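You operate a simulated robot arm through the tools that you are given. There is no shell and no other tool. Be economical: measure what you need, move in short steps, check, and stop when the job is done.

The job below is to be done with a simulated two-armed robot. You get a single attempt, and the scene is never put back.

## Task
Pick up the cream box from the long table with one hand, pass it to the other hand and put it on the right end of the grading table. Set down upright: box.
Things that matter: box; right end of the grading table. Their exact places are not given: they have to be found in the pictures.

It is judged by the outcome, as a careful person would: the job done as asked, and still so three seconds after it is handed in. It fails if anything else is knocked over, pushed out of place, dropped, spilled or broken.

## Robot
Two 7-joint arms with three-finger grippers on one trunk, on a base that drives. Base frame: it is fixed to the floor where the robot stands at the start and does not move with it; the origin is under the middle of the robot, x ahead of it, y to its left, z up; the surface under the hand at the start is at about z = 0.78. Units: m, rad, N and s.
The left shoulder is at the start at [0.05, 0.154, 0.979], the right one opposite. With the tool pointing down near the work surface each hand reaches from about 0.22 to 0.64 m from the robot's upright axis, wherever it stands, measured 20 degrees to its own side. Places, roughly: right end of the grading table [4.3, -0.5, 0.9]. Payload 2.69 kg a hand.
The tool frame of a hand sits at the grasp point between the pads (the TCP): z along the fingers, y along the line on which they close. The tips reach 0.029 m beyond it. Largest opening 0.12 m; the body of the gripper starts 0.078 m behind the TCP.
Orientation is that of the tool frame in the base frame, as a unit quaternion [w, x, y, z]. With the fingers straight down and closing along the base's y, the tool's x points along the base's -x, its y along +y and its z along -z.

## Interface
- The arms move only by the tool servo_tool. It takes "left_steps", "right_steps" or both (then of equal length, played together; a hand with none holds still); each is text: rows parted by semicolons, each of 7 numbers parted by spaces: the shift along the base's x, y, z in m, then the turn, a rotation vector about the base's x, y, z in rad, then the opening, from 0 (shut) to 1 (fully open). In form: dx dy dz wx wy wz hand; .... A call has 1 to 10 rows; each row shifts and turns the commanded pose from where the row before left it. A row lasts 0.2 s, in which the tool goes at most 0.05 m and 0.15 rad; a call with a longer step from one row to the next is refused whole, and so is a gripper value outside its range. Where a pose cannot be reached the arm comes as near as it can. A force on the tool above 40 N (or 10 N above the force at the start of the call, whichever is more), or a blocked arm, ends the call early, and 0.2 s more pass. Each finger halts on what it meets, pressing with about 39 N; the grip force reading is that of the motor and also rises with nothing between the fingers. The clock runs only during rows and for 0.2 s after the last one: add rows that do not move to give the fingers time. The reply holds the time, the measured pose of the TCP, the force on the tool along the base axes, the opening and the grip force, in the units named above and with some noise, with the torque about the TCP (base axes, N m) and any sound that the robot's microphone picked up.
- Cameras (640 x 400 px; columns grow to the right, rows downward): "scene" is now at [0.1669, -0.0099, 1.1426]; the picture's right is [-0.10, -0.99, 0.00], its down [-0.41, 0.04, -0.91] and it looks along [0.90, -0.09, -0.42] (base axes); focal length 244 px, centre (320, 200). "left" rides on the left gripper at [0.063, 0, -0.104] in its tool frame; the picture's right is [0.00, 1.00, 0.00], its down [-0.83, 0.00, -0.56] and it looks along [-0.56, 0.00, 0.83] (tool axes); focal length 275 px, centre (320, 200). "right" rides on the right gripper at [0.063, 0, -0.104] in its tool frame; the picture's right is [0.00, 1.00, 0.00], its down [-0.83, 0.00, -0.56] and it looks along [-0.56, 0.00, 0.83] (tool axes); focal length 275 px, centre (320, 200).
- camera(camera): a new picture of that camera. No time passes.
- move_column(by): slides the trunk up (or, below 0, down) by that many m; the arms and the scene camera ride with it, the base frame stays. It gives what a move gives, with no picture.
- base_move(legs): drives the robot by 1 to 6 legs, each [ahead, left, turn to the left] in m, m and rad, along the robot's own axes; the way and the turn of a leg run together, so that a leg with both is an arc; at most 1.5 m and 3.142 rad a leg. The arms and the cameras ride along, it lands a little off, and it stops where it bumps. It gives what a move gives.
- aim_head(pan, tilt): turns the head with the scene camera to pan (to the left, within 1.396 rad either way) and tilt (down, from -0.506 to 1.204), counted from straight ahead of the robot. It gives what a move gives.
- locate(camera, pixels): for up to 12 pixels [column, row] of the newest picture of that camera ("zoom" is the newest enlarged one), the place [x, y, z] in the base frame of the surface seen there, good to about 0.003 m. No time passes.
- close_up(camera, box): a new picture of the part [left, top, right, bottom] of that camera's present view, enlarged. No time passes.
- close_job(): hands the job in; it is judged then, once.

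Keep the steps short. Do not move on a guess: measure, check each grasp and each placing, and mend mistakes. In all there are 80 turns and 58 pictures (those below and enlarged ones count). Leave the grippers open and the arms clear of the work at the hand-in unless told otherwise, and finish with a single line.

The tools are called after "Request:" as a command line: name --argument value ..., lists and objects as JSON in quotes. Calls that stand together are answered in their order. servo_tool: Moves the arms, as the interface text tells. Its arguments: {"type":"object","properties":{"left_steps":{"type":"string"},"right_steps":{"type":"string"}},"required":[]} The other tools are called the same way: move_column (by) slides the trunk up or down; base_move (legs) drives the base; aim_head (pan, tilt) turns the head that bears the scene camera; camera (camera) takes a picture; locate (camera, pixels) gives the place of the surface under pixels of a picture; close_up (camera, box) takes an enlarged picture of a part of a camera's view; close_job () hands the job in.

At the start:

```text
time: 0.0
left_tool_pos: [0.3794, 0.1463, 1.0251]
left_tcp_rot: [0.0, 0.0, 1.0, 0.0]
left_wrist_force: [-0.5, -0.2, 0.4]
left_wrist_torque: [-0.01, 0.0, 0.0]
left_width: 0.1198
left_grasp_force: 0.0
right_tool_pos: [0.3166, -0.1341, 1.0451]
right_tcp_rot: [0.0, 0.0, 1.0, -0.001]
right_wrist_force: [0.5, 0.9, 0.7]
right_wrist_torque: [-0.03, 0.01, -0.01]
right_width: 0.1201
right_grasp_force: 0.2
trunk travel left (down, up): [-0.35, 0.088]
robot x, y, heading: [0.0022, 0.001, 0.006]
head pan, tilt: [-0.101, 0.429]
```

scene: 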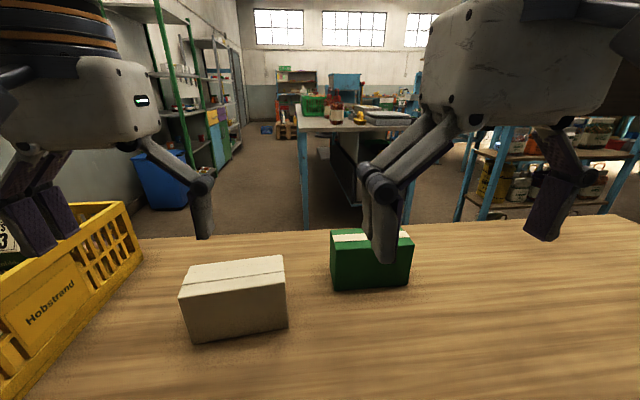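
right: 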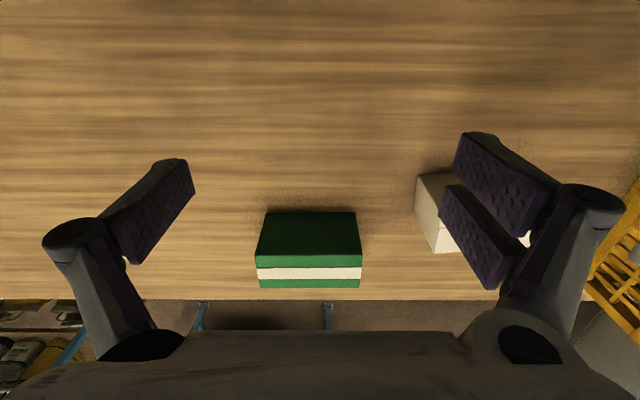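
left: 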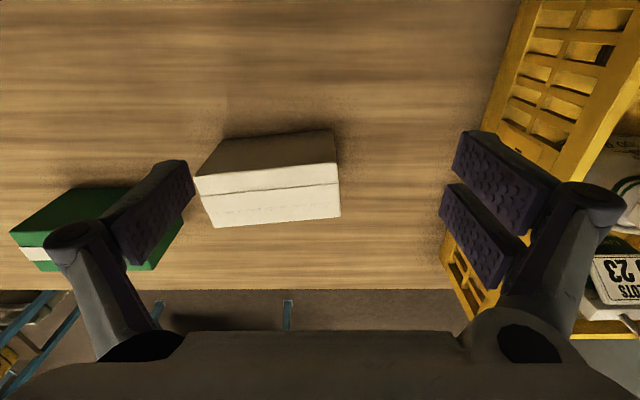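

I see the cream box at about (235,298) in the scene picture, with a green box at its right. I will measure the box's corners and the grading table in the distance.

Request:
locate --camera "scene" --pixels '[[183, 297], [285, 283], [283, 257], [190, 266], [192, 341], [287, 327], [235, 275], [235, 310], [332, 242], [331, 288], [410, 286], [340, 125]]'

Request:
locate --camera "left" --pixels '[[197, 178], [336, 163], [332, 131], [226, 140], [215, 226], [340, 215], [130, 190], [440, 250], [480, 140], [440, 220]]'

Request:
close_up --camera "scene" --box '[240, 60, 480, 210]'

```text
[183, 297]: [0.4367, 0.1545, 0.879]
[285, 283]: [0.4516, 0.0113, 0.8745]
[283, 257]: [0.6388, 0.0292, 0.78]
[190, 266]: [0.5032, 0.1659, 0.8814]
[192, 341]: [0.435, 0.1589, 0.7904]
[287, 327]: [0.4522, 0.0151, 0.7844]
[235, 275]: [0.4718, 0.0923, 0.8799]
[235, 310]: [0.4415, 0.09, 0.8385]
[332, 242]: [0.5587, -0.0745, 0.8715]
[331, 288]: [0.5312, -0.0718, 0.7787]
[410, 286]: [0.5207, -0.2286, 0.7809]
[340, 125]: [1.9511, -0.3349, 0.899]
```

```text
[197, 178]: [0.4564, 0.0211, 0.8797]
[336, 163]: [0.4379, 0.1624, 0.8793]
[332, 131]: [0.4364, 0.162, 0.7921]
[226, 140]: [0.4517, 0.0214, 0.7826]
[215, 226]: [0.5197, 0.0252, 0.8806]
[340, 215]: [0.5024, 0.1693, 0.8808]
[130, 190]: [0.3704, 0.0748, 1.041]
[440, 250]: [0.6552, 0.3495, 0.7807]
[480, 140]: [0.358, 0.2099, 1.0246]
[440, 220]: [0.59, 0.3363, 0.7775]
```

```text
2.67 times, centred on (360, 135) of scene
```

zoom: 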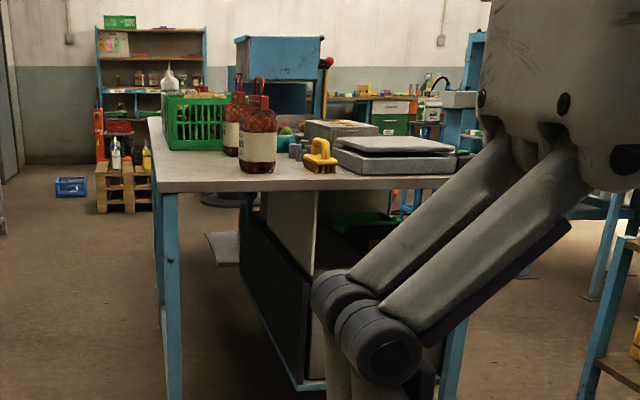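

The box measures about 0.143 (along y) × 0.066 × 0.10 m. Its centre is near (0.478, 0.093), the top is at 0.88 and it is turned about 0.12 rad. I plan to grip it from above with the left hand across the short side, near the left end, then take the right end with the right hand tilted. First I turn the left hand above the box.

Request:
servo_tool --left_steps "0.0095 -0.0023 -0.005 0 0 -0.1449 1;0.0095 -0.0023 -0.005 0 0 -0.1449 1;0.0095 -0.0023 -0.005 0 0 -0.1449 1;0.0095 -0.0023 -0.005 0 0 -0.1449 1;0.0095 -0.0023 -0.005 0 0 -0.1449 1;0.0095 -0.0023 -0.005 0 0 -0.1449 1;0.0095 -0.0023 -0.005 0 0 -0.1449 1;0.0095 -0.0023 -0.005 0 0 -0.1449 1;0.0095 -0.0023 -0.005 0 0 -0.1449 1;0.0095 -0.0023 -0.005 0 0 -0.1449 1"

Request:
camera --camera "left"

Request:
camera --camera "scene"

```text
time: 2.2
left_tool_pos: [0.3471, 0.0725, 0.9381]
left_tcp_rot: [0.0, 0.663, 0.749, 0.0]
left_wrist_force: [-1.2, 1.1, 1.0]
left_wrist_torque: [0.02, -0.01, -0.01]
left_width: 0.12
left_grasp_force: 0.2
left hand out of reach, approached as far as the arm can: row 7, 8, 9, 10
right_tool_pos: [0.3163, -0.1336, 1.0448]
right_tcp_rot: [0.0, -0.001, 1.0, -0.001]
right_wrist_force: [0.3, 0.1, 0.1]
right_wrist_torque: [-0.01, 0.0, 0.01]
right_width: 0.1196
right_grasp_force: 0.1
trunk travel left (down, up): [-0.35, 0.088]
robot x, y, heading: [-0.0004, 0.001, -0.003]
head pan, tilt: [-0.101, 0.429]
```

```text
53 pictures are left
```

left: 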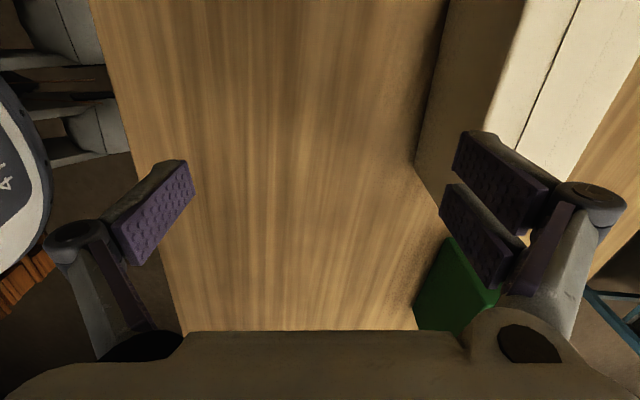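

```text
52 pictures are left
```

scene: 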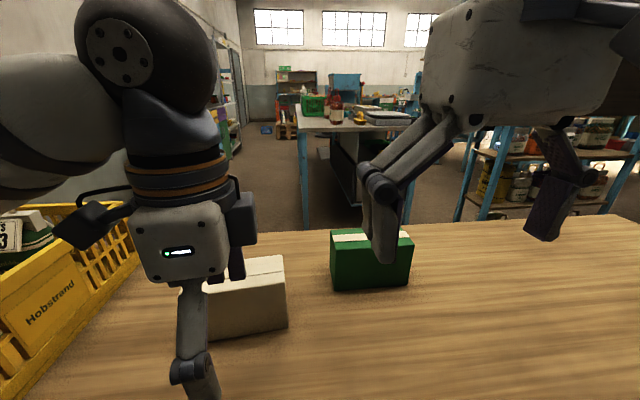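

The arm could not turn that way: it rotated, but drifted to (0.347, 0.073, 0.938). I turn back, rising a little, and then try the opposite turn.

Request:
servo_tool --left_steps "0 0 0.005 0 0 0.145 1;0 0 0.005 0 0 0.145 1;0 0 0.005 0 0 0.145 1;0 0 0.005 0 0 0.145 1;0 0 0.005 0 0 0.145 1;0 0 0.005 0 0 0.145 1;0 0 0.005 0 0 0.145 1;0 0 0.005 0 0 0.145 1;0 0 0.005 0 0 0.145 1;0 0 0.005 0 0 0.145 1"

```text
time: 4.4
left_tool_pos: [0.3471, 0.0727, 0.9885]
left_tcp_rot: [-0.001, -0.003, 1.0, 0.001]
left_wrist_force: [0.0, -0.9, -1.2]
left_wrist_torque: [-0.01, 0.0, -0.03]
left_width: 0.1203
left_grasp_force: 0.0
right_tool_pos: [0.3156, -0.1334, 1.0441]
right_tcp_rot: [0.0, 0.0, 1.0, 0.0]
right_wrist_force: [0.1, -0.4, 1.4]
right_wrist_torque: [-0.01, -0.02, 0.04]
right_width: 0.1202
right_grasp_force: 0.1
trunk travel left (down, up): [-0.35, 0.088]
robot x, y, heading: [0.0016, -0.0003, -0.001]
head pan, tilt: [-0.101, 0.429]
```

The commanded pose now follows the measured one. I turn the left hand the other way while moving towards (0.47, 0.12), keeping it high.

Request:
servo_tool --left_steps "0.0107 0.0042 0 0 0 0.1411 1;0.0107 0.0042 0 0 0 0.1411 1;0.0107 0.0042 0 0 0 0.1411 1;0.0107 0.0042 0 0 0 0.1411 1;0.0107 0.0042 0 0 0 0.1411 1;0.0107 0.0042 0 0 0 0.1411 1;0.0107 0.0042 0 0 0 0.1411 1;0.0107 0.0042 0 0 0 0.1411 1;0.0107 0.0042 0 0 0 0.1411 1;0.0107 0.0042 0 0 0 0.1411 1"

Request:
servo_tool --left_steps "0.0107 0.0042 0 0 0 0.1411 1;0.0107 0.0042 0 0 0 0.1411 1"

Request:
camera --camera "left"

Request:
camera --camera "scene"

```text
time: 6.6
left_tool_pos: [0.4536, 0.1152, 0.9875]
left_tcp_rot: [0.0, -0.65, 0.76, 0.001]
left_wrist_force: [-1.4, -0.7, -0.3]
left_wrist_torque: [0.0, 0.02, -0.02]
left_width: 0.12
left_grasp_force: 0.1
right_tool_pos: [0.3167, -0.1327, 1.0435]
right_tcp_rot: [0.0, 0.0, 1.0, 0.0]
right_wrist_force: [-0.1, -0.3, -0.1]
right_wrist_torque: [-0.02, -0.03, 0.03]
right_width: 0.12
right_grasp_force: 0.1
trunk travel left (down, up): [-0.35, 0.088]
robot x, y, heading: [-0.0031, -0.0015, 0.003]
head pan, tilt: [-0.101, 0.429]
```

```text
time: 7.2
left_tool_pos: [0.475, 0.1228, 0.9873]
left_tcp_rot: [0.0, 0.75, -0.662, 0.0]
left_wrist_force: [0.3, -0.5, -0.4]
left_wrist_torque: [0.01, 0.0, 0.0]
left_width: 0.1201
left_grasp_force: 0.0
right_tool_pos: [0.3165, -0.1338, 1.0454]
right_tcp_rot: [0.0, 0.0, 1.0, 0.001]
right_wrist_force: [0.8, 0.3, 0.8]
right_wrist_torque: [0.03, -0.02, 0.01]
right_width: 0.1203
right_grasp_force: 0.1
trunk travel left (down, up): [-0.35, 0.088]
robot x, y, heading: [0.0004, -0.0003, -0.001]
head pan, tilt: [-0.101, 0.429]
```

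```text
51 pictures are left
```

left: 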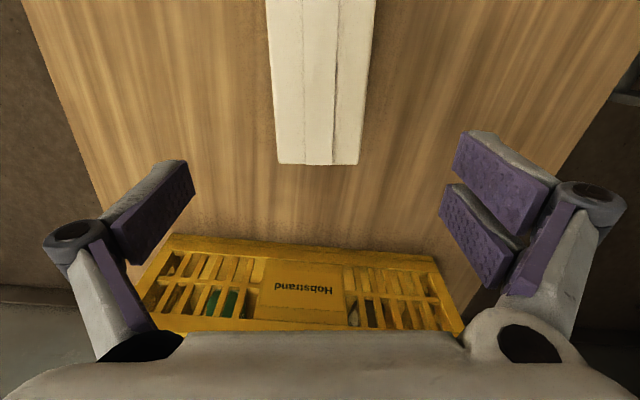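

```text
50 pictures are left
```

scene: 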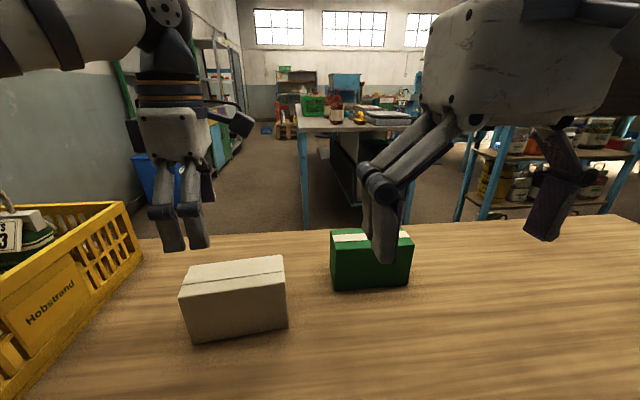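

This works: it is at (0.475, 0.123) and closing across the box. Next I tilt the hand 0.6 rad so its wrist leans to the left, away from where the right hand will come, and line it up over the left part of the box.

Request:
servo_tool --left_steps "-0.0003 0.002 0 -0.1191 -0.0146 0 1;-0.0003 0.002 0 -0.1191 -0.0146 0 1;-0.0003 0.002 0 -0.1191 -0.0146 0 1;-0.0003 0.002 0 -0.1191 -0.0146 0 1;0 0.002 0 -0.1191 -0.0146 0 1;0 0 -0.03 0 0 0 1;0 0 -0.02 0 0 0 1"

Request:
camera --camera "left"

Request:
camera --camera "scene"

```text
time: 8.8
left_tool_pos: [0.4751, 0.1326, 0.9375]
left_tcp_rot: [0.196, 0.716, -0.633, 0.221]
left_wrist_force: [0.8, 0.0, 0.3]
left_wrist_torque: [0.01, 0.02, 0.0]
left_width: 0.1201
left_grasp_force: 0.0
right_tool_pos: [0.3161, -0.1329, 1.0438]
right_tcp_rot: [0.0, 0.0, 1.0, -0.001]
right_wrist_force: [0.6, 0.0, -1.2]
right_wrist_torque: [0.0, -0.02, -0.02]
right_width: 0.1199
right_grasp_force: 0.0
trunk travel left (down, up): [-0.35, 0.088]
robot x, y, heading: [-0.0001, 0.0024, 0.004]
head pan, tilt: [-0.101, 0.429]
```

```text
49 pictures are left
```

left: 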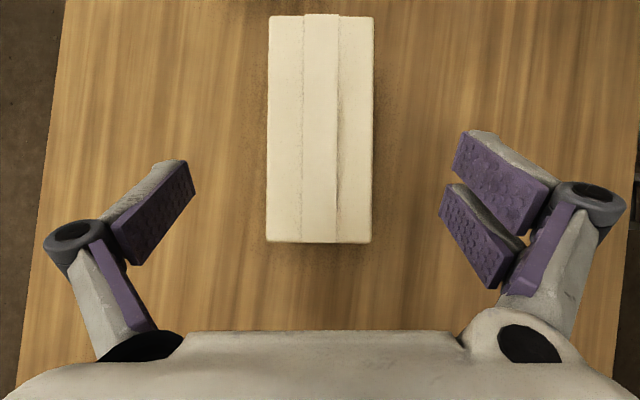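

```text
48 pictures are left
```

scene: 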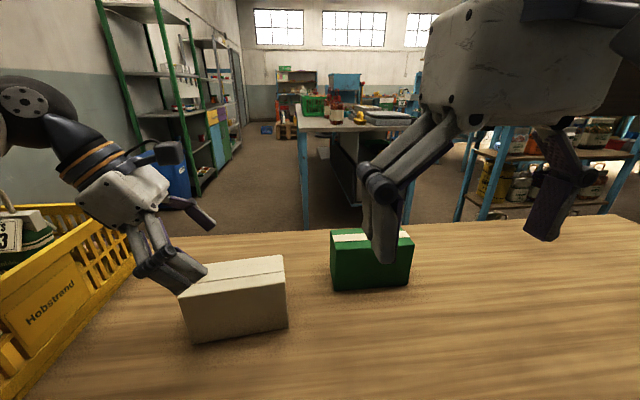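

The box is centred between the fingers, at column 320. Before lowering, I check the height of the yellow basket's rim near the wrist.

Request:
locate --camera "scene" --pixels '[[128, 207], [100, 214], [60, 245], [20, 280], [110, 185], [135, 215], [90, 195], [142, 255], [165, 150]]'

```text
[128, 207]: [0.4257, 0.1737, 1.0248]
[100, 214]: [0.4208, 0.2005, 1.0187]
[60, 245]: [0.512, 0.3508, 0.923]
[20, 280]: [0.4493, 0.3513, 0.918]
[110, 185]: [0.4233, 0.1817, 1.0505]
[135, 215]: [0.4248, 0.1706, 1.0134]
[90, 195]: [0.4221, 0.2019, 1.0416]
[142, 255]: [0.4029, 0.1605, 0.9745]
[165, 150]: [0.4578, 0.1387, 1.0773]
```

The basket rim is at y ≈ 0.35, z ≈ 0.92, and the wrist stays at y < 0.25 and above about 0.95, so it clears. I lower to z = 0.85.

Request:
servo_tool --left_steps "-0.0005 0 -0.03 0 0 0 1;-0.0005 0 -0.03 0 0 0 1;0 0 -0.0275 0 0 0 1"

Request:
camera --camera "left"

Request:
camera --camera "scene"

```text
time: 9.6
left_tool_pos: [0.4737, 0.134, 0.8495]
left_tcp_rot: [0.195, 0.716, -0.633, 0.222]
left_wrist_force: [-0.5, 0.5, 0.1]
left_wrist_torque: [0.03, 0.02, 0.04]
left_width: 0.12
left_grasp_force: 0.1
right_tool_pos: [0.3165, -0.1337, 1.0461]
right_tcp_rot: [0.0, 0.0, 1.0, 0.0]
right_wrist_force: [0.8, -0.2, 0.7]
right_wrist_torque: [0.0, 0.01, 0.03]
right_width: 0.1199
right_grasp_force: 0.1
trunk travel left (down, up): [-0.35, 0.088]
robot x, y, heading: [-0.0006, 0.001, 0.002]
head pan, tilt: [-0.101, 0.429]
```

```text
47 pictures are left
```

left: 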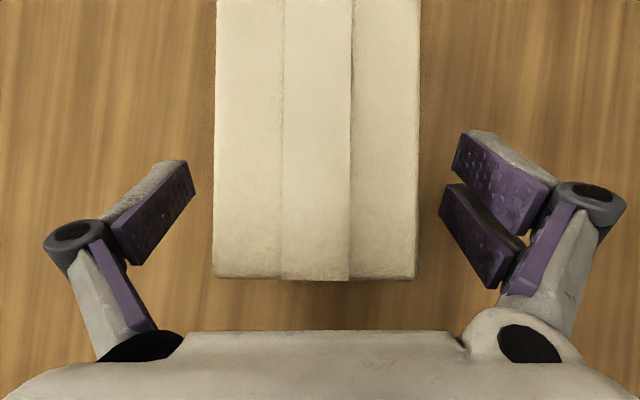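

```text
46 pictures are left
```

scene: 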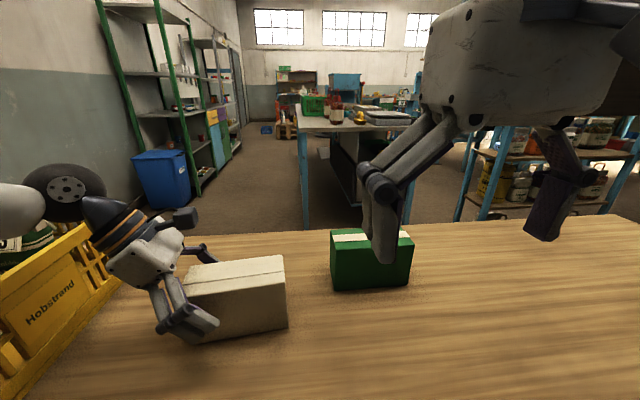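

The fingers straddle the box's left end. I close them and hold still to let the grip build.

Request:
servo_tool --left_steps "0 0 0 0 0 0 0.7;0 0 0 0 0 0 0.55;0 0 0 0 0 0 0.4;0 0 0 0 0 0 0.2;0 0 0 0 0 0 0;0 0 0 0 0 0 0"

```text
time: 11.0
left_tool_pos: [0.4725, 0.1345, 0.8494]
left_tcp_rot: [0.195, 0.716, -0.632, 0.222]
left_wrist_force: [2.0, 1.1, 0.3]
left_wrist_torque: [0.09, -0.36, 0.12]
left_width: 0.0696
left_grasp_force: 38.9
right_tool_pos: [0.317, -0.1322, 1.0451]
right_tcp_rot: [-0.001, 0.0, 1.0, 0.0]
right_wrist_force: [-0.1, -0.1, -0.2]
right_wrist_torque: [0.02, -0.01, 0.01]
right_width: 0.1202
right_grasp_force: 0.1
trunk travel left (down, up): [-0.35, 0.088]
robot x, y, heading: [-0.0014, -0.0012, 0.001]
head pan, tilt: [-0.101, 0.429]
```

The grip holds at 0.070 m width and 39 N. I lift slowly by 0.04 first and look.

Request:
servo_tool --left_steps "0 0 0.01 0 0 0 0;0 0 0.015 0 0 0 0;0 0 0.015 0 0 0 0"

Request:
camera --camera "scene"

```text
time: 11.8
left_tool_pos: [0.4743, 0.1336, 0.8893]
left_tcp_rot: [0.196, 0.716, -0.633, 0.22]
left_wrist_force: [0.5, -0.2, 0.7]
left_wrist_torque: [0.2, 0.07, 0.01]
left_width: 0.0698
left_grasp_force: 39.2
right_tool_pos: [0.317, -0.1346, 1.0446]
right_tcp_rot: [0.0, 0.0, 1.0, 0.0]
right_wrist_force: [0.4, 0.2, 0.0]
right_wrist_torque: [0.01, 0.0, 0.04]
right_width: 0.12
right_grasp_force: 0.0
trunk travel left (down, up): [-0.35, 0.088]
robot x, y, heading: [0.0017, -0.004, -0.0]
head pan, tilt: [-0.101, 0.429]
```

```text
45 pictures are left
```

scene: 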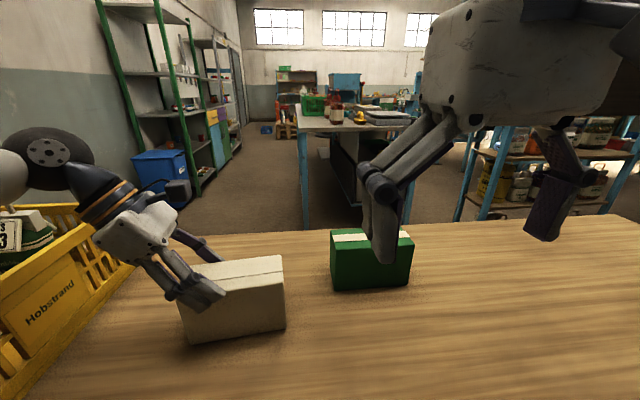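

The box's outline hardly seems to have changed in the picture, so I measure whether it rose.

Request:
locate --camera "scene" --pixels '[[270, 262], [265, 280], [240, 272], [225, 262], [200, 325], [275, 320], [285, 327], [192, 342]]'

Request:
close_up --camera "scene" --box '[80, 180, 320, 370]'

Request:
camera --camera "left"

```text
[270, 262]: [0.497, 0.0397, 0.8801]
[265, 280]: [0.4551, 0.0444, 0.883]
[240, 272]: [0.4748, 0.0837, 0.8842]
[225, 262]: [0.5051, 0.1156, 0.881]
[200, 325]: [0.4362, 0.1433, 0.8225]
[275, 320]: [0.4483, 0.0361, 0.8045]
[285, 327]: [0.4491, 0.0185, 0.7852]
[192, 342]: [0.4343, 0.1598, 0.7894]
```

```text
2.11 times, centred on (200, 275) of scene
```

zoom: 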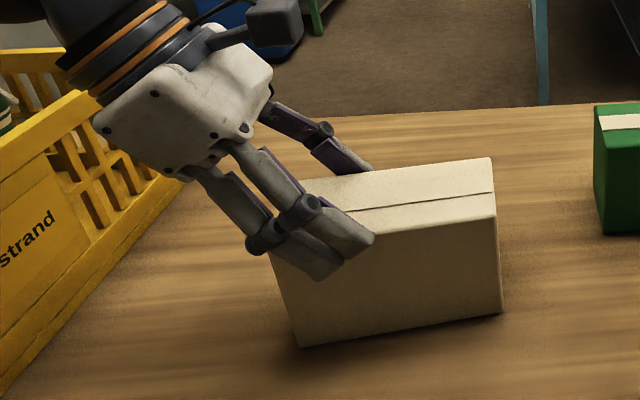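

```text
43 pictures are left
```

left: 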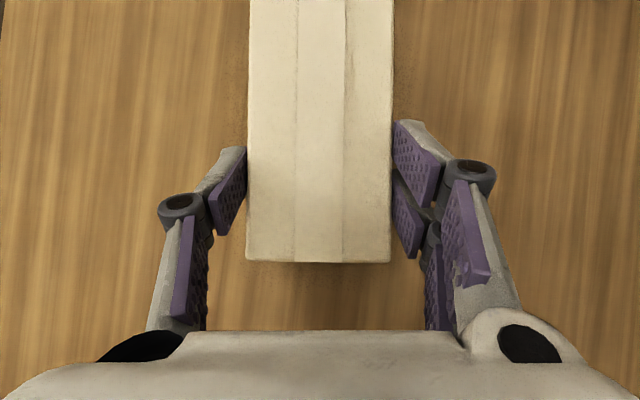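

The readings show the box stayed on the table (top still 0.88) and the fingers slid up along it. I take a closer look at the pads' contact.

Request:
close_up --camera "left" --box '[140, 100, 520, 340]'

Request:
locate --camera "left" --pixels '[[255, 255], [385, 255], [255, 100], [385, 100], [320, 260], [230, 190], [405, 160], [405, 220]]'

```text
1.67 times, centred on (330, 220) of left
```

zoom: 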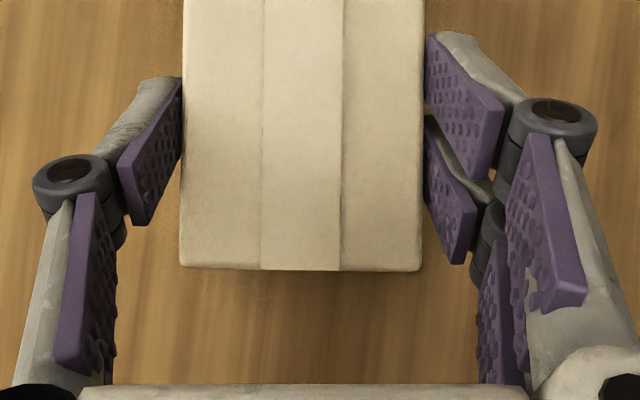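

```text
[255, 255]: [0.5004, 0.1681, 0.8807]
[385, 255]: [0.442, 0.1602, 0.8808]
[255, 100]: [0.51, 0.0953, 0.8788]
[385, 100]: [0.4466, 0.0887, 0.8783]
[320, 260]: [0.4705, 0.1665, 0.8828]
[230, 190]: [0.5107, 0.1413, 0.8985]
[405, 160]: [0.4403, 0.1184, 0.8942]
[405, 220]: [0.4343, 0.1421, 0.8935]
```

The pads lie beside the top edge but carry no load (force about 0). As a test I lift a further 5 mm and read the force.

Request:
servo_tool --left_steps "0 0 0.005 0 0 0 0"

```text
time: 12.2
left_tool_pos: [0.4733, 0.1334, 0.8957]
left_tcp_rot: [0.197, 0.716, -0.633, 0.22]
left_wrist_force: [0.1, 0.9, -4.8]
left_wrist_torque: [0.21, 0.04, 0.0]
left_width: 0.0698
left_grasp_force: 39.3
right_tool_pos: [0.3175, -0.1328, 1.0442]
right_tcp_rot: [0.0, 0.0, 1.0, -0.001]
right_wrist_force: [-0.3, 0.2, 1.1]
right_wrist_torque: [-0.04, -0.02, -0.01]
right_width: 0.1199
right_grasp_force: 0.0
trunk travel left (down, up): [-0.35, 0.088]
robot x, y, heading: [0.0, 0.0, -0.003]
head pan, tilt: [-0.101, 0.429]
```

Now there is a 5 N load. I look and measure again.

Request:
close_up --camera "scene" --box '[80, 180, 320, 370]'

Request:
locate --camera "zoom" --pixels '[[440, 180], [420, 205], [480, 200], [450, 310], [500, 312], [302, 346], [400, 325]]'

```text
2.11 times, centred on (200, 275) of scene
```

zoom: 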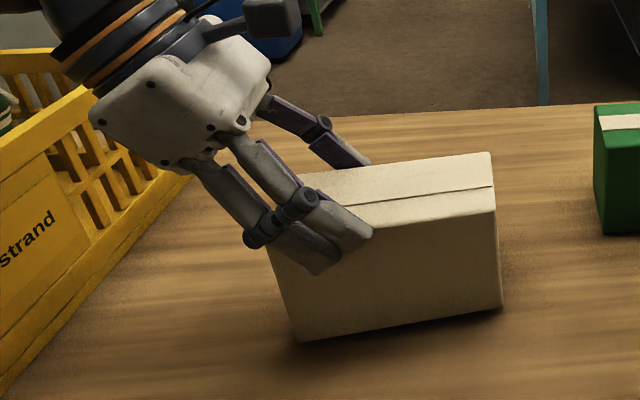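

```text
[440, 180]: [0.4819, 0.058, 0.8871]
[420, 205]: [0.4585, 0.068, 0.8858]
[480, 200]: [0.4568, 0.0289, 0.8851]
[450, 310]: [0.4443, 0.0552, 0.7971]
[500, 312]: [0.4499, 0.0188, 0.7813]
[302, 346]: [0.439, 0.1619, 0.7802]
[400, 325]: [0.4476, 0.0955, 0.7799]
```

The box now hangs about 5 mm off the table, but only 14 mm of the fingertips hold it. I set it back down, regrip deeper and then lift in small checked steps.

Request:
servo_tool --left_steps "0 0 -0.003 0 0 0 0;0 0 -0.002 0 0 0 0;0 0 -0.001 0 0 0 0;0 0 0 0 0 0 0.65;0 0 0 0 0 0 0.75;0 0 -0.02 0 0 0 0.75;0 0 -0.015 0 0 0 0.75;0 0 0 0 0 0 0.5;0 0 0 0 0 0 0.2;0 0 0 0 0 0 0"

Request:
servo_tool --left_steps "0 0 0 0 0 0 0;0 0 0 0 0 0 0;0 0 0.003 0 0 0 0;0 0 0.003 0 0 0 0"

Request:
close_up --camera "scene" --box '[80, 180, 320, 370]'

Request:
locate --camera "zoom" --pixels '[[440, 180], [420, 205], [470, 200], [450, 310], [400, 180]]'

```text
time: 14.4
left_tool_pos: [0.4734, 0.134, 0.854]
left_tcp_rot: [0.196, 0.716, -0.633, 0.223]
left_wrist_force: [0.5, 1.4, 4.7]
left_wrist_torque: [0.16, -0.33, -0.22]
left_width: 0.0698
left_grasp_force: 38.9
right_tool_pos: [0.3164, -0.1345, 1.0465]
right_tcp_rot: [-0.001, 0.0, 1.0, 0.002]
right_wrist_force: [-0.5, 0.0, 0.1]
right_wrist_torque: [-0.02, -0.04, -0.03]
right_width: 0.12
right_grasp_force: 0.0
trunk travel left (down, up): [-0.35, 0.088]
robot x, y, heading: [0.0, 0.0011, 0.001]
head pan, tilt: [-0.101, 0.429]
```

```text
time: 15.4
left_tool_pos: [0.4736, 0.132, 0.8594]
left_tcp_rot: [0.196, 0.716, -0.632, 0.22]
left_wrist_force: [0.3, 0.1, -4.8]
left_wrist_torque: [0.22, 0.01, 0.02]
left_width: 0.0698
left_grasp_force: 38.8
right_tool_pos: [0.3168, -0.1338, 1.0456]
right_tcp_rot: [0.0, -0.001, 1.0, 0.0]
right_wrist_force: [-0.2, 0.3, 0.6]
right_wrist_torque: [0.01, 0.0, 0.04]
right_width: 0.12
right_grasp_force: 0.1
trunk travel left (down, up): [-0.35, 0.088]
robot x, y, heading: [-0.0008, -0.0005, 0.004]
head pan, tilt: [-0.101, 0.429]
```

```text
2.11 times, centred on (200, 275) of scene
```

zoom: 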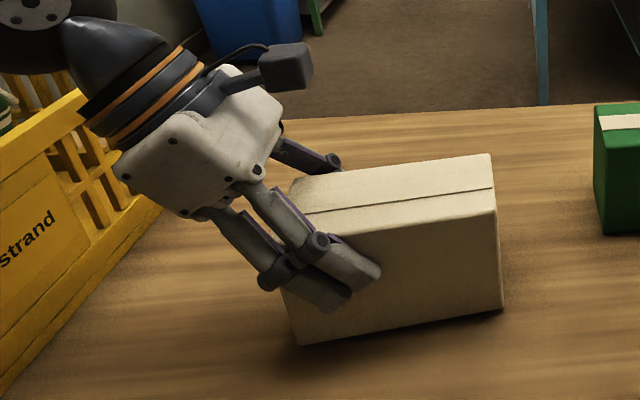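

```text
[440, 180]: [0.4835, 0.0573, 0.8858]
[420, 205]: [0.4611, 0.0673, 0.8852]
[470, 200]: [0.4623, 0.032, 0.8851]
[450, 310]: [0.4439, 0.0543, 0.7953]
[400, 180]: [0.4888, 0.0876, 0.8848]
```

Now the box rises with the hand and carries 4.8 N. I lift slowly by 0.03 more and check for slip.

Request:
servo_tool --left_steps "0 0 0.003 0 0 0 0;0 0 0.004 0 0 0 0;0 0 0.005 0 0 0 0;0 0 0.005 0 0 0 0;0 0 0.005 0 0 0 0;0 0 0.004 0 0 0 0;0 0 0.003 0 0 0 0;0 0 0.001 0 0 0 0"

Request:
close_up --camera "scene" --box '[80, 180, 320, 370]'

Request:
locate --camera "zoom" --pixels '[[440, 160], [420, 190], [470, 180], [450, 270], [400, 180]]'

```text
time: 17.2
left_tool_pos: [0.4723, 0.1336, 0.8905]
left_tcp_rot: [0.197, 0.715, -0.633, 0.221]
left_wrist_force: [-0.1, 0.1, -5.7]
left_wrist_torque: [0.2, 0.02, 0.02]
left_width: 0.0699
left_grasp_force: 39.3
right_tool_pos: [0.3168, -0.1336, 1.0454]
right_tcp_rot: [0.0, 0.0, 1.0, -0.001]
right_wrist_force: [0.1, -0.9, -0.4]
right_wrist_torque: [0.01, 0.04, 0.0]
right_width: 0.1199
right_grasp_force: 0.0
trunk travel left (down, up): [-0.35, 0.088]
robot x, y, heading: [-0.0026, 0.0029, -0.0]
head pan, tilt: [-0.101, 0.429]
```

```text
2.11 times, centred on (200, 275) of scene
```

zoom: 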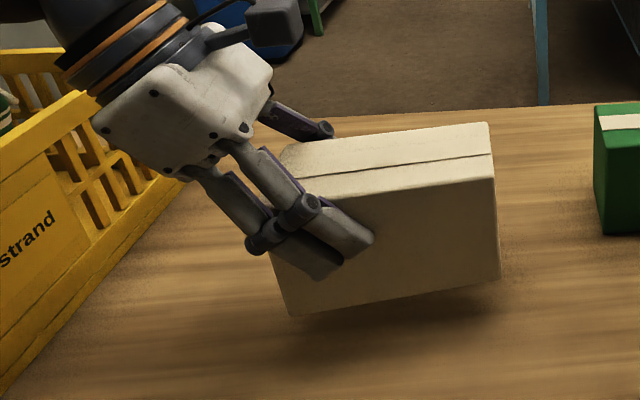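

```text
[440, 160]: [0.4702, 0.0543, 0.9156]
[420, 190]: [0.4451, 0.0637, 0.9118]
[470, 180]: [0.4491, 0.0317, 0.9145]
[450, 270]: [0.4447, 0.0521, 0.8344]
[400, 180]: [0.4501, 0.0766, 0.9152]
```

The box rose level (top 0.915) with no slip. Now I slowly raise it and move it towards the middle, squaring its yaw, while the right hand turns and moves outward to prepare.

Request:
servo_tool --left_steps "0 -0.002 0.004 0 0 -0.0122 0;0 -0.004 0.008 0 0 -0.0122 0;0 -0.005 0.009 0 0 -0.0122 0;0 -0.006 0.009 0 0 -0.0122 0;0 -0.006 0.009 0 0 -0.0122 0;0 -0.006 0.009 0 0 -0.0122 0;0 -0.006 0.009 0 0 -0.0122 0;0 -0.006 0.009 0 0 -0.0122 0;0 -0.004 0.008 0 0 -0.0122 0;0 -0.003 0.004 0 0 -0.0122 0" --right_steps "0.0107 -0.008 0 0 0 -0.145 1;0.0107 -0.008 0 0 0 -0.145 1;0.0107 -0.008 0 0 0 -0.145 1;0.0107 -0.008 0 0 0 -0.145 1;0.0107 -0.008 0 0 0 -0.145 1;0.0107 -0.008 0 0 0 -0.145 1;0.0107 -0.008 0 0 0 -0.145 1;0.0107 -0.008 0 0 0 -0.145 1;0.0107 -0.008 0 0 0 -0.145 1;0.0107 -0.008 0 0 0 -0.145 1"

Request:
camera --camera "scene"

```text
time: 19.4
left_tool_pos: [0.4744, 0.085, 0.9679]
left_tcp_rot: [0.209, 0.676, -0.675, 0.208]
left_wrist_force: [-0.2, -0.2, -5.2]
left_wrist_torque: [0.2, 0.02, 0.03]
left_width: 0.0697
left_grasp_force: 39.0
right_tool_pos: [0.4245, -0.2131, 1.0456]
right_tcp_rot: [0.0, 0.664, 0.748, 0.0]
right_wrist_force: [-0.8, -0.1, -0.2]
right_wrist_torque: [-0.01, 0.01, 0.01]
right_width: 0.1202
right_grasp_force: 0.0
trunk travel left (down, up): [-0.35, 0.088]
robot x, y, heading: [-0.0005, -0.0004, -0.004]
head pan, tilt: [-0.101, 0.429]
```

```text
38 pictures are left
```

scene: 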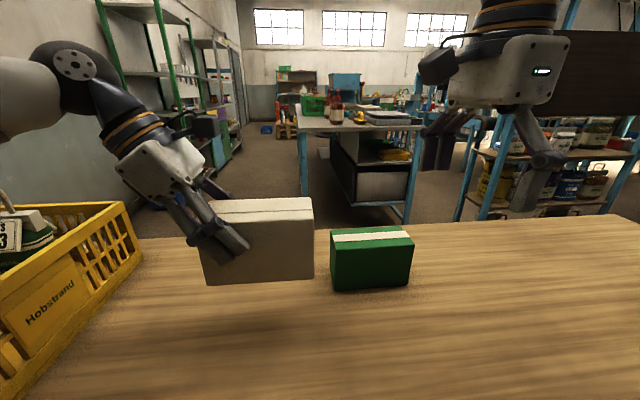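

The box hangs level at the middle with its right end free. I finish the right hand's turn, tilt it 0.75 rad leaning to the right and move it to a stand-off.

Request:
servo_tool --right_steps "0.007 0 0.005 0 0 -0.121 1;0.007 0 0.005 0.125 0 0 1;0.007 0 0.005 0.125 0 0 1;0.007 0 0.005 0.125 0 0 1;0.007 0.01 0.005 0.125 0 0 1;0.007 0.02 0.0 0.125 0 0 1;0.007 0.02 0 0.125 0 0 1"

Request:
camera --camera "scene"

Request:
camera --camera "right"

```text
time: 21.0
left_tool_pos: [0.4735, 0.085, 0.9671]
left_tcp_rot: [0.209, 0.676, -0.675, 0.209]
left_wrist_force: [0.2, 0.3, -5.2]
left_wrist_torque: [0.19, 0.0, -0.01]
left_width: 0.0699
left_grasp_force: 38.9
right_tool_pos: [0.4724, -0.164, 1.0689]
right_tcp_rot: [-0.26, 0.658, 0.658, 0.259]
right_wrist_force: [-0.3, -0.1, -0.7]
right_wrist_torque: [0.02, -0.01, 0.01]
right_width: 0.12
right_grasp_force: 0.0
trunk travel left (down, up): [-0.35, 0.088]
robot x, y, heading: [-0.0026, 0.0035, 0.001]
head pan, tilt: [-0.101, 0.429]
```

```text
37 pictures are left
```

scene: 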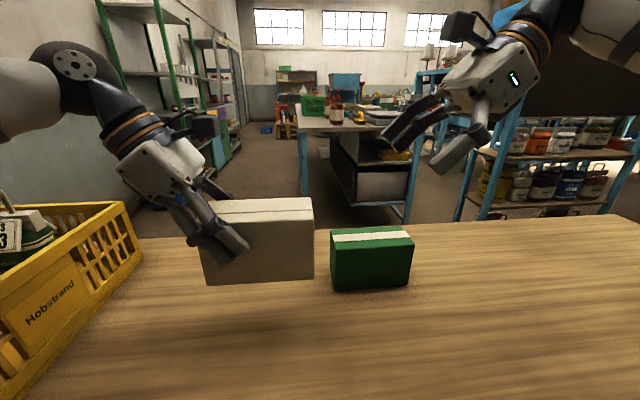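

```text
36 pictures are left
```

right: 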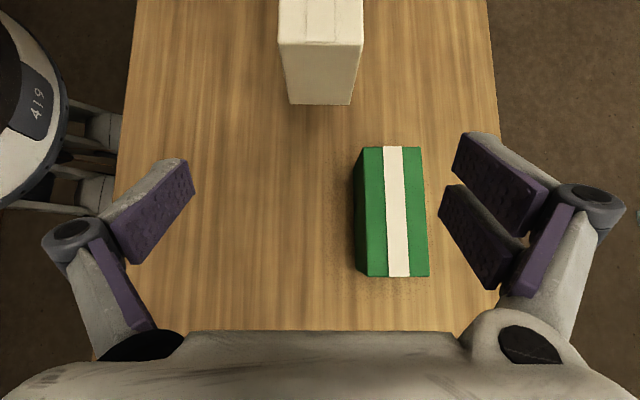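

The right camera sees the box's right end at (280–363, 42). I measure it exactly.

Request:
locate --camera "right" --pixels '[[282, 38], [360, 39], [284, 5], [360, 5], [320, 38], [290, 100], [350, 100]]'

Request:
locate --camera "scene" --pixels '[[310, 200], [310, 225], [280, 205], [311, 275], [230, 205], [312, 240]]'

```text
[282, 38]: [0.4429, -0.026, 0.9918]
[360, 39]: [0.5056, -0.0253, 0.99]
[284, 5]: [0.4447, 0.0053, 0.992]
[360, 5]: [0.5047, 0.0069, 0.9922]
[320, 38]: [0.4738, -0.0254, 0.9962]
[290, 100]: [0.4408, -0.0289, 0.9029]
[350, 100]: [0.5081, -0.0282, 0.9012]
```

```text
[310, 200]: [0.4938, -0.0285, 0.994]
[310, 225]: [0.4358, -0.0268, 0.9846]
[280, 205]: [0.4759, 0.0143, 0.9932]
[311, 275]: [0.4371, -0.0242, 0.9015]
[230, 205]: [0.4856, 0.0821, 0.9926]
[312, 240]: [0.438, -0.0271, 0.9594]
```

The right end is at y = −0.028, centred at x = 0.474 with its top at 0.992. I bring the right hand to a stand-off along its own axis and then part of the way in.

Request:
servo_tool --right_steps "0.0005 0.027 -0.002 0 0 0 1;0.0005 0.027 -0.003 0 0 0 1;0.0005 0.027 -0.002 0 0 0 1;0 0.02 -0.022 0 0 0 1;0 0.02 -0.022 0 0 0 1"

Request:
camera --camera "right"

Request:
camera --camera "scene"

```text
time: 22.2
left_tool_pos: [0.4737, 0.0854, 0.9678]
left_tcp_rot: [0.21, 0.676, -0.675, 0.208]
left_wrist_force: [0.2, 0.4, -4.9]
left_wrist_torque: [0.18, 0.01, -0.01]
left_width: 0.0695
left_grasp_force: 39.1
right_tool_pos: [0.475, -0.0425, 1.018]
right_tcp_rot: [-0.259, 0.658, 0.658, 0.259]
right_wrist_force: [-0.3, 0.2, -0.1]
right_wrist_torque: [0.02, 0.01, -0.01]
right_width: 0.1198
right_grasp_force: 0.1
trunk travel left (down, up): [-0.35, 0.088]
robot x, y, heading: [-0.0011, -0.0016, -0.002]
head pan, tilt: [-0.101, 0.429]
```

```text
35 pictures are left
```

right: 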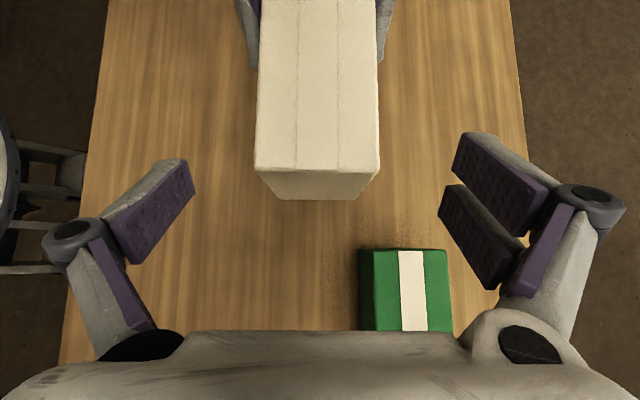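

```text
34 pictures are left
```

scene: 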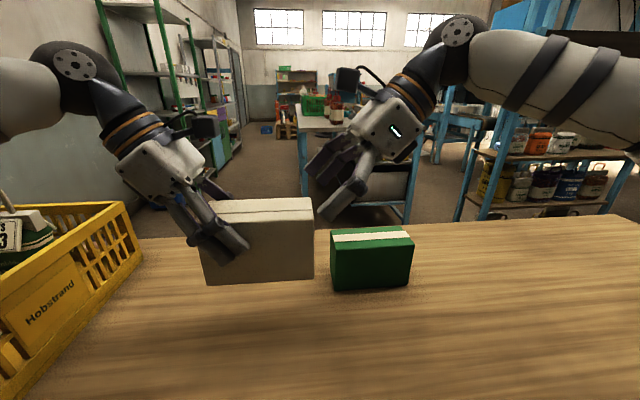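

Aligned, with a clear path. I advance the rest of the way and close the right hand while the left keeps holding.

Request:
servo_tool --right_steps "0 0.016 -0.017 0 0 0 1;0 0.016 -0.017 0 0 0 1;0 0.0155 -0.017 0 0 0 1;0 0 0 0 0 0 0.8;0 0 0 0 0 0 0.65;0 0 0 0 0 0 0.5;0 0 0 0 0 0 0.2;0 0 0 0 0 0 0;0 0 0 0 0 0 0;0 0 0 0 0 0 0"

Request:
camera --camera "right"

Request:
camera --camera "scene"

```text
time: 24.4
left_tool_pos: [0.4745, 0.0853, 0.968]
left_tcp_rot: [0.208, 0.677, -0.674, 0.209]
left_wrist_force: [15.6, 5.4, -7.8]
left_wrist_torque: [0.43, -0.85, 0.76]
left_width: 0.0699
left_grasp_force: 38.7
right_tool_pos: [0.4744, 0.0057, 0.9657]
right_tcp_rot: [-0.259, 0.658, 0.659, 0.258]
right_wrist_force: [-15.5, -4.4, 2.6]
right_wrist_torque: [-0.01, 0.82, 0.47]
right_width: 0.0699
right_grasp_force: 38.5
trunk travel left (down, up): [-0.35, 0.088]
robot x, y, heading: [-0.0001, 0.0015, 0.003]
head pan, tilt: [-0.101, 0.429]
```

```text
33 pictures are left
```

right: 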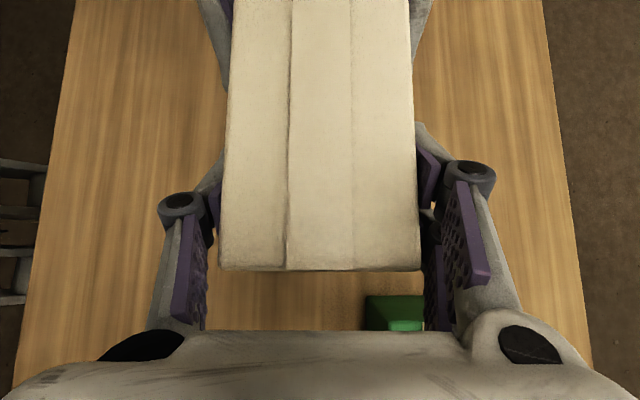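

```text
32 pictures are left
```

scene: 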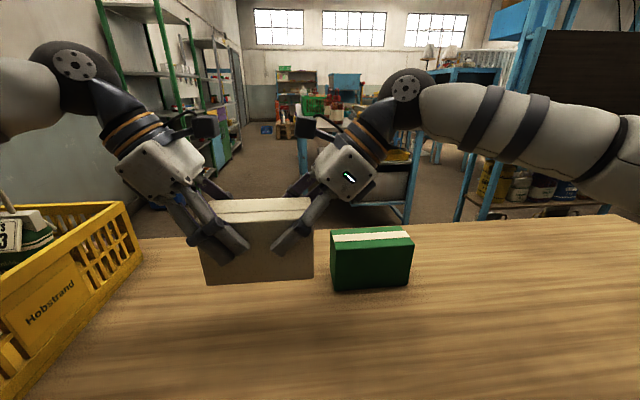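

Both hands hold the box (0.070 m, 39 N each), with 15 N of side strain. I shift the right hand 2 mm towards −x to ease that, then raise it 2 mm to see whether it takes the weight.

Request:
servo_tool --left_steps "0 0 0 0 0 0 0;0 0 0 0 0 0 0;0 0 0 0 0 0 0;0 0 0 0 0 0 0" --right_steps "-0.001 0 0 0 0 0 0;-0.001 0 0 0 0 0 0;0 0 0.001 0 0 0 0;0 0 0.001 0 0 0 0"

```text
time: 25.4
left_tool_pos: [0.4731, 0.0846, 0.9686]
left_tcp_rot: [-0.21, -0.675, 0.675, -0.21]
left_wrist_force: [2.6, 8.1, 3.8]
left_wrist_torque: [-0.38, -0.24, -0.13]
left_width: 0.0695
left_grasp_force: 38.6
right_tool_pos: [0.4729, 0.0046, 0.9686]
right_tcp_rot: [-0.258, 0.659, 0.658, 0.259]
right_wrist_force: [-3.1, -7.8, -4.0]
right_wrist_torque: [-0.16, 0.2, 0.34]
right_width: 0.0698
right_grasp_force: 38.7
trunk travel left (down, up): [-0.35, 0.088]
robot x, y, heading: [-0.0001, -0.0018, -0.001]
head pan, tilt: [-0.101, 0.429]
```

The right hand now carries about 4 N and transmits 8 N sideways without slipping. I ease the sideways push and load it a little more.

Request:
servo_tool --left_steps "0 0 0 0 0 0 0;0 0 0 0 0 0 0;0 0 0 0 0 0 0" --right_steps "0 -0.001 0 0 0 0 0;0 0 0.001 0 0 0 0;0 0 0 0 0 0 0"

Request:
camera --camera "right"

```text
time: 26.2
left_tool_pos: [0.4725, 0.0843, 0.9689]
left_tcp_rot: [-0.211, -0.674, 0.676, -0.21]
left_wrist_force: [-8.0, -1.8, 16.7]
left_wrist_torque: [-0.5, 0.31, -0.05]
left_width: 0.0698
left_grasp_force: 38.6
right_tool_pos: [0.4723, 0.004, 0.9693]
right_tcp_rot: [-0.258, 0.66, 0.657, 0.259]
right_wrist_force: [7.9, 1.8, -18.4]
right_wrist_torque: [-1.12, -0.31, -0.56]
right_width: 0.0696
right_grasp_force: 38.6
trunk travel left (down, up): [-0.35, 0.088]
robot x, y, heading: [-0.0038, 0.0009, 0.004]
head pan, tilt: [-0.101, 0.429]
```

```text
31 pictures are left
```

right: 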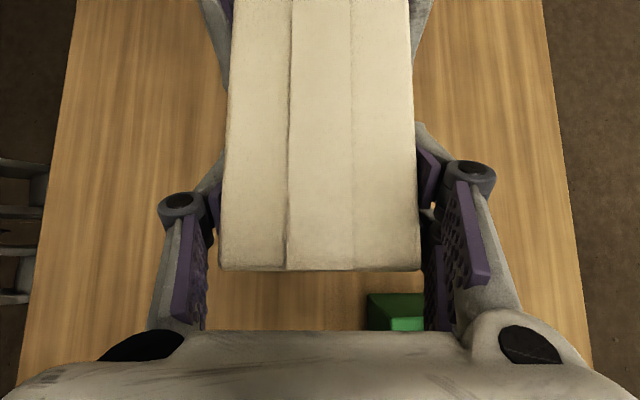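

The right hand held 18 N without any slip, so its grip is sound. I take that extra load off and open the left hand, with both hands still.

Request:
servo_tool --left_steps "0 0 0 0 0 0 0;0 0 0 0 0 0 0;0 0 0 0 0 0 0.6;0 0 0 0 0 0 0.7;0 0 0 0 0 0 0.85;0 0 0 0 0 0 1;0 0 0 0 0 0 1" --right_steps "0.0005 0 -0.001 0 0 0 0;0 0 -0.0005 0 0 0 0;0 0 0 0 0 0 0;0 0 0 0 0 0 0;0 0 0 0 0 0 0;0 0 0 0 0 0 0;0 0 0 0 0 0 0"

Request:
camera --camera "scene"

Request:
camera --camera "right"

```text
time: 27.8
left_tool_pos: [0.475, 0.0851, 0.9685]
left_tcp_rot: [0.209, 0.676, -0.675, 0.21]
left_wrist_force: [-0.4, 0.1, 0.0]
left_wrist_torque: [0.0, -0.01, 0.0]
left_width: 0.12
left_grasp_force: 0.1
right_tool_pos: [0.4719, 0.003, 0.97]
right_tcp_rot: [-0.259, 0.659, 0.657, 0.259]
right_wrist_force: [0.6, 0.3, -4.4]
right_wrist_torque: [-0.19, 0.0, 0.01]
right_width: 0.0695
right_grasp_force: 39.2
trunk travel left (down, up): [-0.35, 0.088]
robot x, y, heading: [-0.0021, -0.0003, 0.001]
head pan, tilt: [-0.101, 0.429]
```

```text
30 pictures are left
```

scene: 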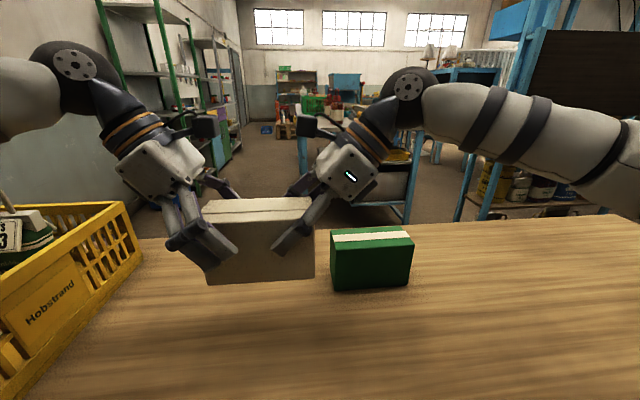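

```text
29 pictures are left
```

right: 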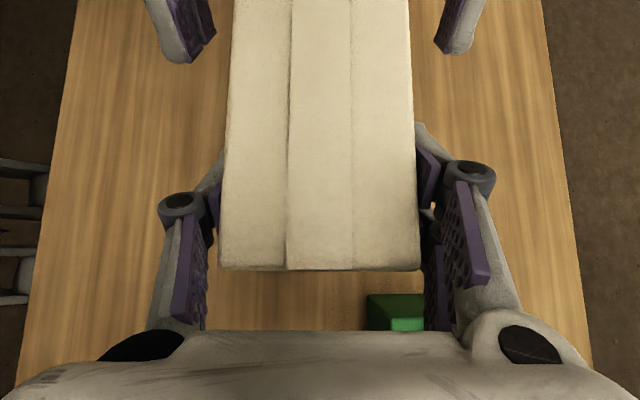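

The pass is done: the right hand alone holds the box (4.4 N, no slip). I withdraw the left hand along its axis, un-tilt it and draw it back.

Request:
servo_tool --left_steps "0 0.018 0.026 0 0 0 1;0 0.022 0.033 0 0 0 1;0 0.022 0.033 0 0 0 1;-0.02 0.0 0.02 0.12 0 0 1;-0.03 0.0 0.01 0.12 0 0 1;-0.03 0.0 0 0.12 0 0 1;-0.03 0 0 0.12 0 0 1;-0.03 0 0 0.12 0 0 1"

Request:
aim_head --pan -0.9 --tilt 0.5

Request:
camera --camera "scene"

```text
time: 29.6
left_tool_pos: [0.334, 0.1456, 1.0902]
left_tcp_rot: [-0.001, 0.708, -0.706, -0.001]
left_wrist_force: [-0.1, 0.0, -0.9]
left_wrist_torque: [-0.01, -0.02, 0.0]
left_width: 0.1203
left_grasp_force: 0.1
right_tool_pos: [0.4725, 0.0033, 0.9696]
right_tcp_rot: [-0.259, 0.658, 0.657, 0.26]
right_wrist_force: [-0.1, -0.6, -4.9]
right_wrist_torque: [-0.18, -0.02, 0.02]
right_width: 0.0696
right_grasp_force: 39.2
trunk travel left (down, up): [-0.35, 0.088]
robot x, y, heading: [0.0006, 0.0005, 0.007]
head pan, tilt: [-0.101, 0.429]
```

```text
time: 30.7
left_tool_pos: [0.3337, 0.1469, 1.0904]
left_tcp_rot: [0.0, 0.708, -0.706, 0.0]
left_wrist_force: [0.1, -0.3, -0.1]
left_wrist_torque: [0.02, 0.05, 0.03]
left_width: 0.1198
left_grasp_force: 0.0
right_tool_pos: [0.4733, 0.0038, 0.9691]
right_tcp_rot: [-0.258, 0.659, 0.658, 0.258]
right_wrist_force: [0.2, 0.0, -4.6]
right_wrist_torque: [-0.21, 0.01, -0.03]
right_width: 0.0695
right_grasp_force: 39.7
trunk travel left (down, up): [-0.35, 0.088]
robot x, y, heading: [0.0003, 0.0006, 0.001]
head pan, tilt: [-0.901, 0.499]
```

```text
28 pictures are left
```

scene: 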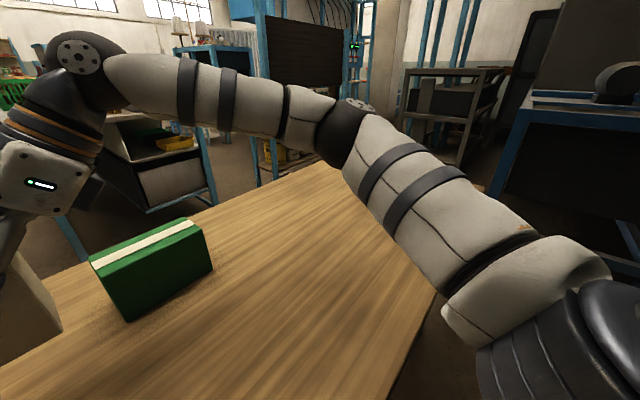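

The table runs off to the right. I measure its right end and the furniture beyond it, to plan the drive.

Request:
locate --camera "scene" --pixels '[[320, 168], [345, 180], [420, 300], [375, 390], [395, 340], [228, 175], [215, 190], [280, 150], [150, 210], [415, 165], [490, 200], [560, 130]]'

Request:
aim_head --pan -0.35 --tilt 0.3

Request:
camera --camera "scene"

```text
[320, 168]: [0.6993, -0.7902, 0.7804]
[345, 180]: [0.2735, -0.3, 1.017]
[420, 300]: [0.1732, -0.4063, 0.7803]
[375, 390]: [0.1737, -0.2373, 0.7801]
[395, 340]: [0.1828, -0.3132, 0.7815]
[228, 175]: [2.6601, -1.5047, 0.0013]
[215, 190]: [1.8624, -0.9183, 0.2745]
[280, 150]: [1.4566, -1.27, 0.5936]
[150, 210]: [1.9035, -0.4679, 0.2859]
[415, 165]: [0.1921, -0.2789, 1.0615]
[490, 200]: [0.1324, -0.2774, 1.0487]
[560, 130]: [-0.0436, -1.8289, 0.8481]
```

```text
time: 31.7
left_tool_pos: [0.3341, 0.1483, 1.0918]
left_tcp_rot: [0.001, 0.708, -0.706, 0.0]
left_wrist_force: [-0.1, -0.3, -0.1]
left_wrist_torque: [0.02, 0.02, -0.01]
left_width: 0.1198
left_grasp_force: 0.1
right_tool_pos: [0.4738, 0.0035, 0.9688]
right_tcp_rot: [-0.259, 0.659, 0.657, 0.258]
right_wrist_force: [-0.3, -0.1, -5.1]
right_wrist_torque: [-0.21, -0.01, -0.01]
right_width: 0.0697
right_grasp_force: 39.1
trunk travel left (down, up): [-0.35, 0.088]
robot x, y, heading: [0.0002, 0.002, -0.003]
head pan, tilt: [-0.351, 0.3]
```

```text
27 pictures are left
```

scene: 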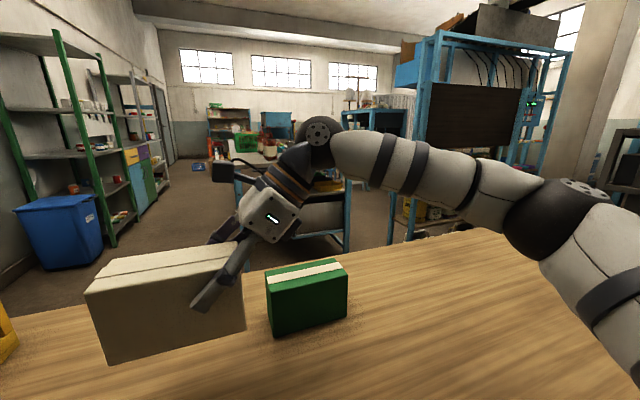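

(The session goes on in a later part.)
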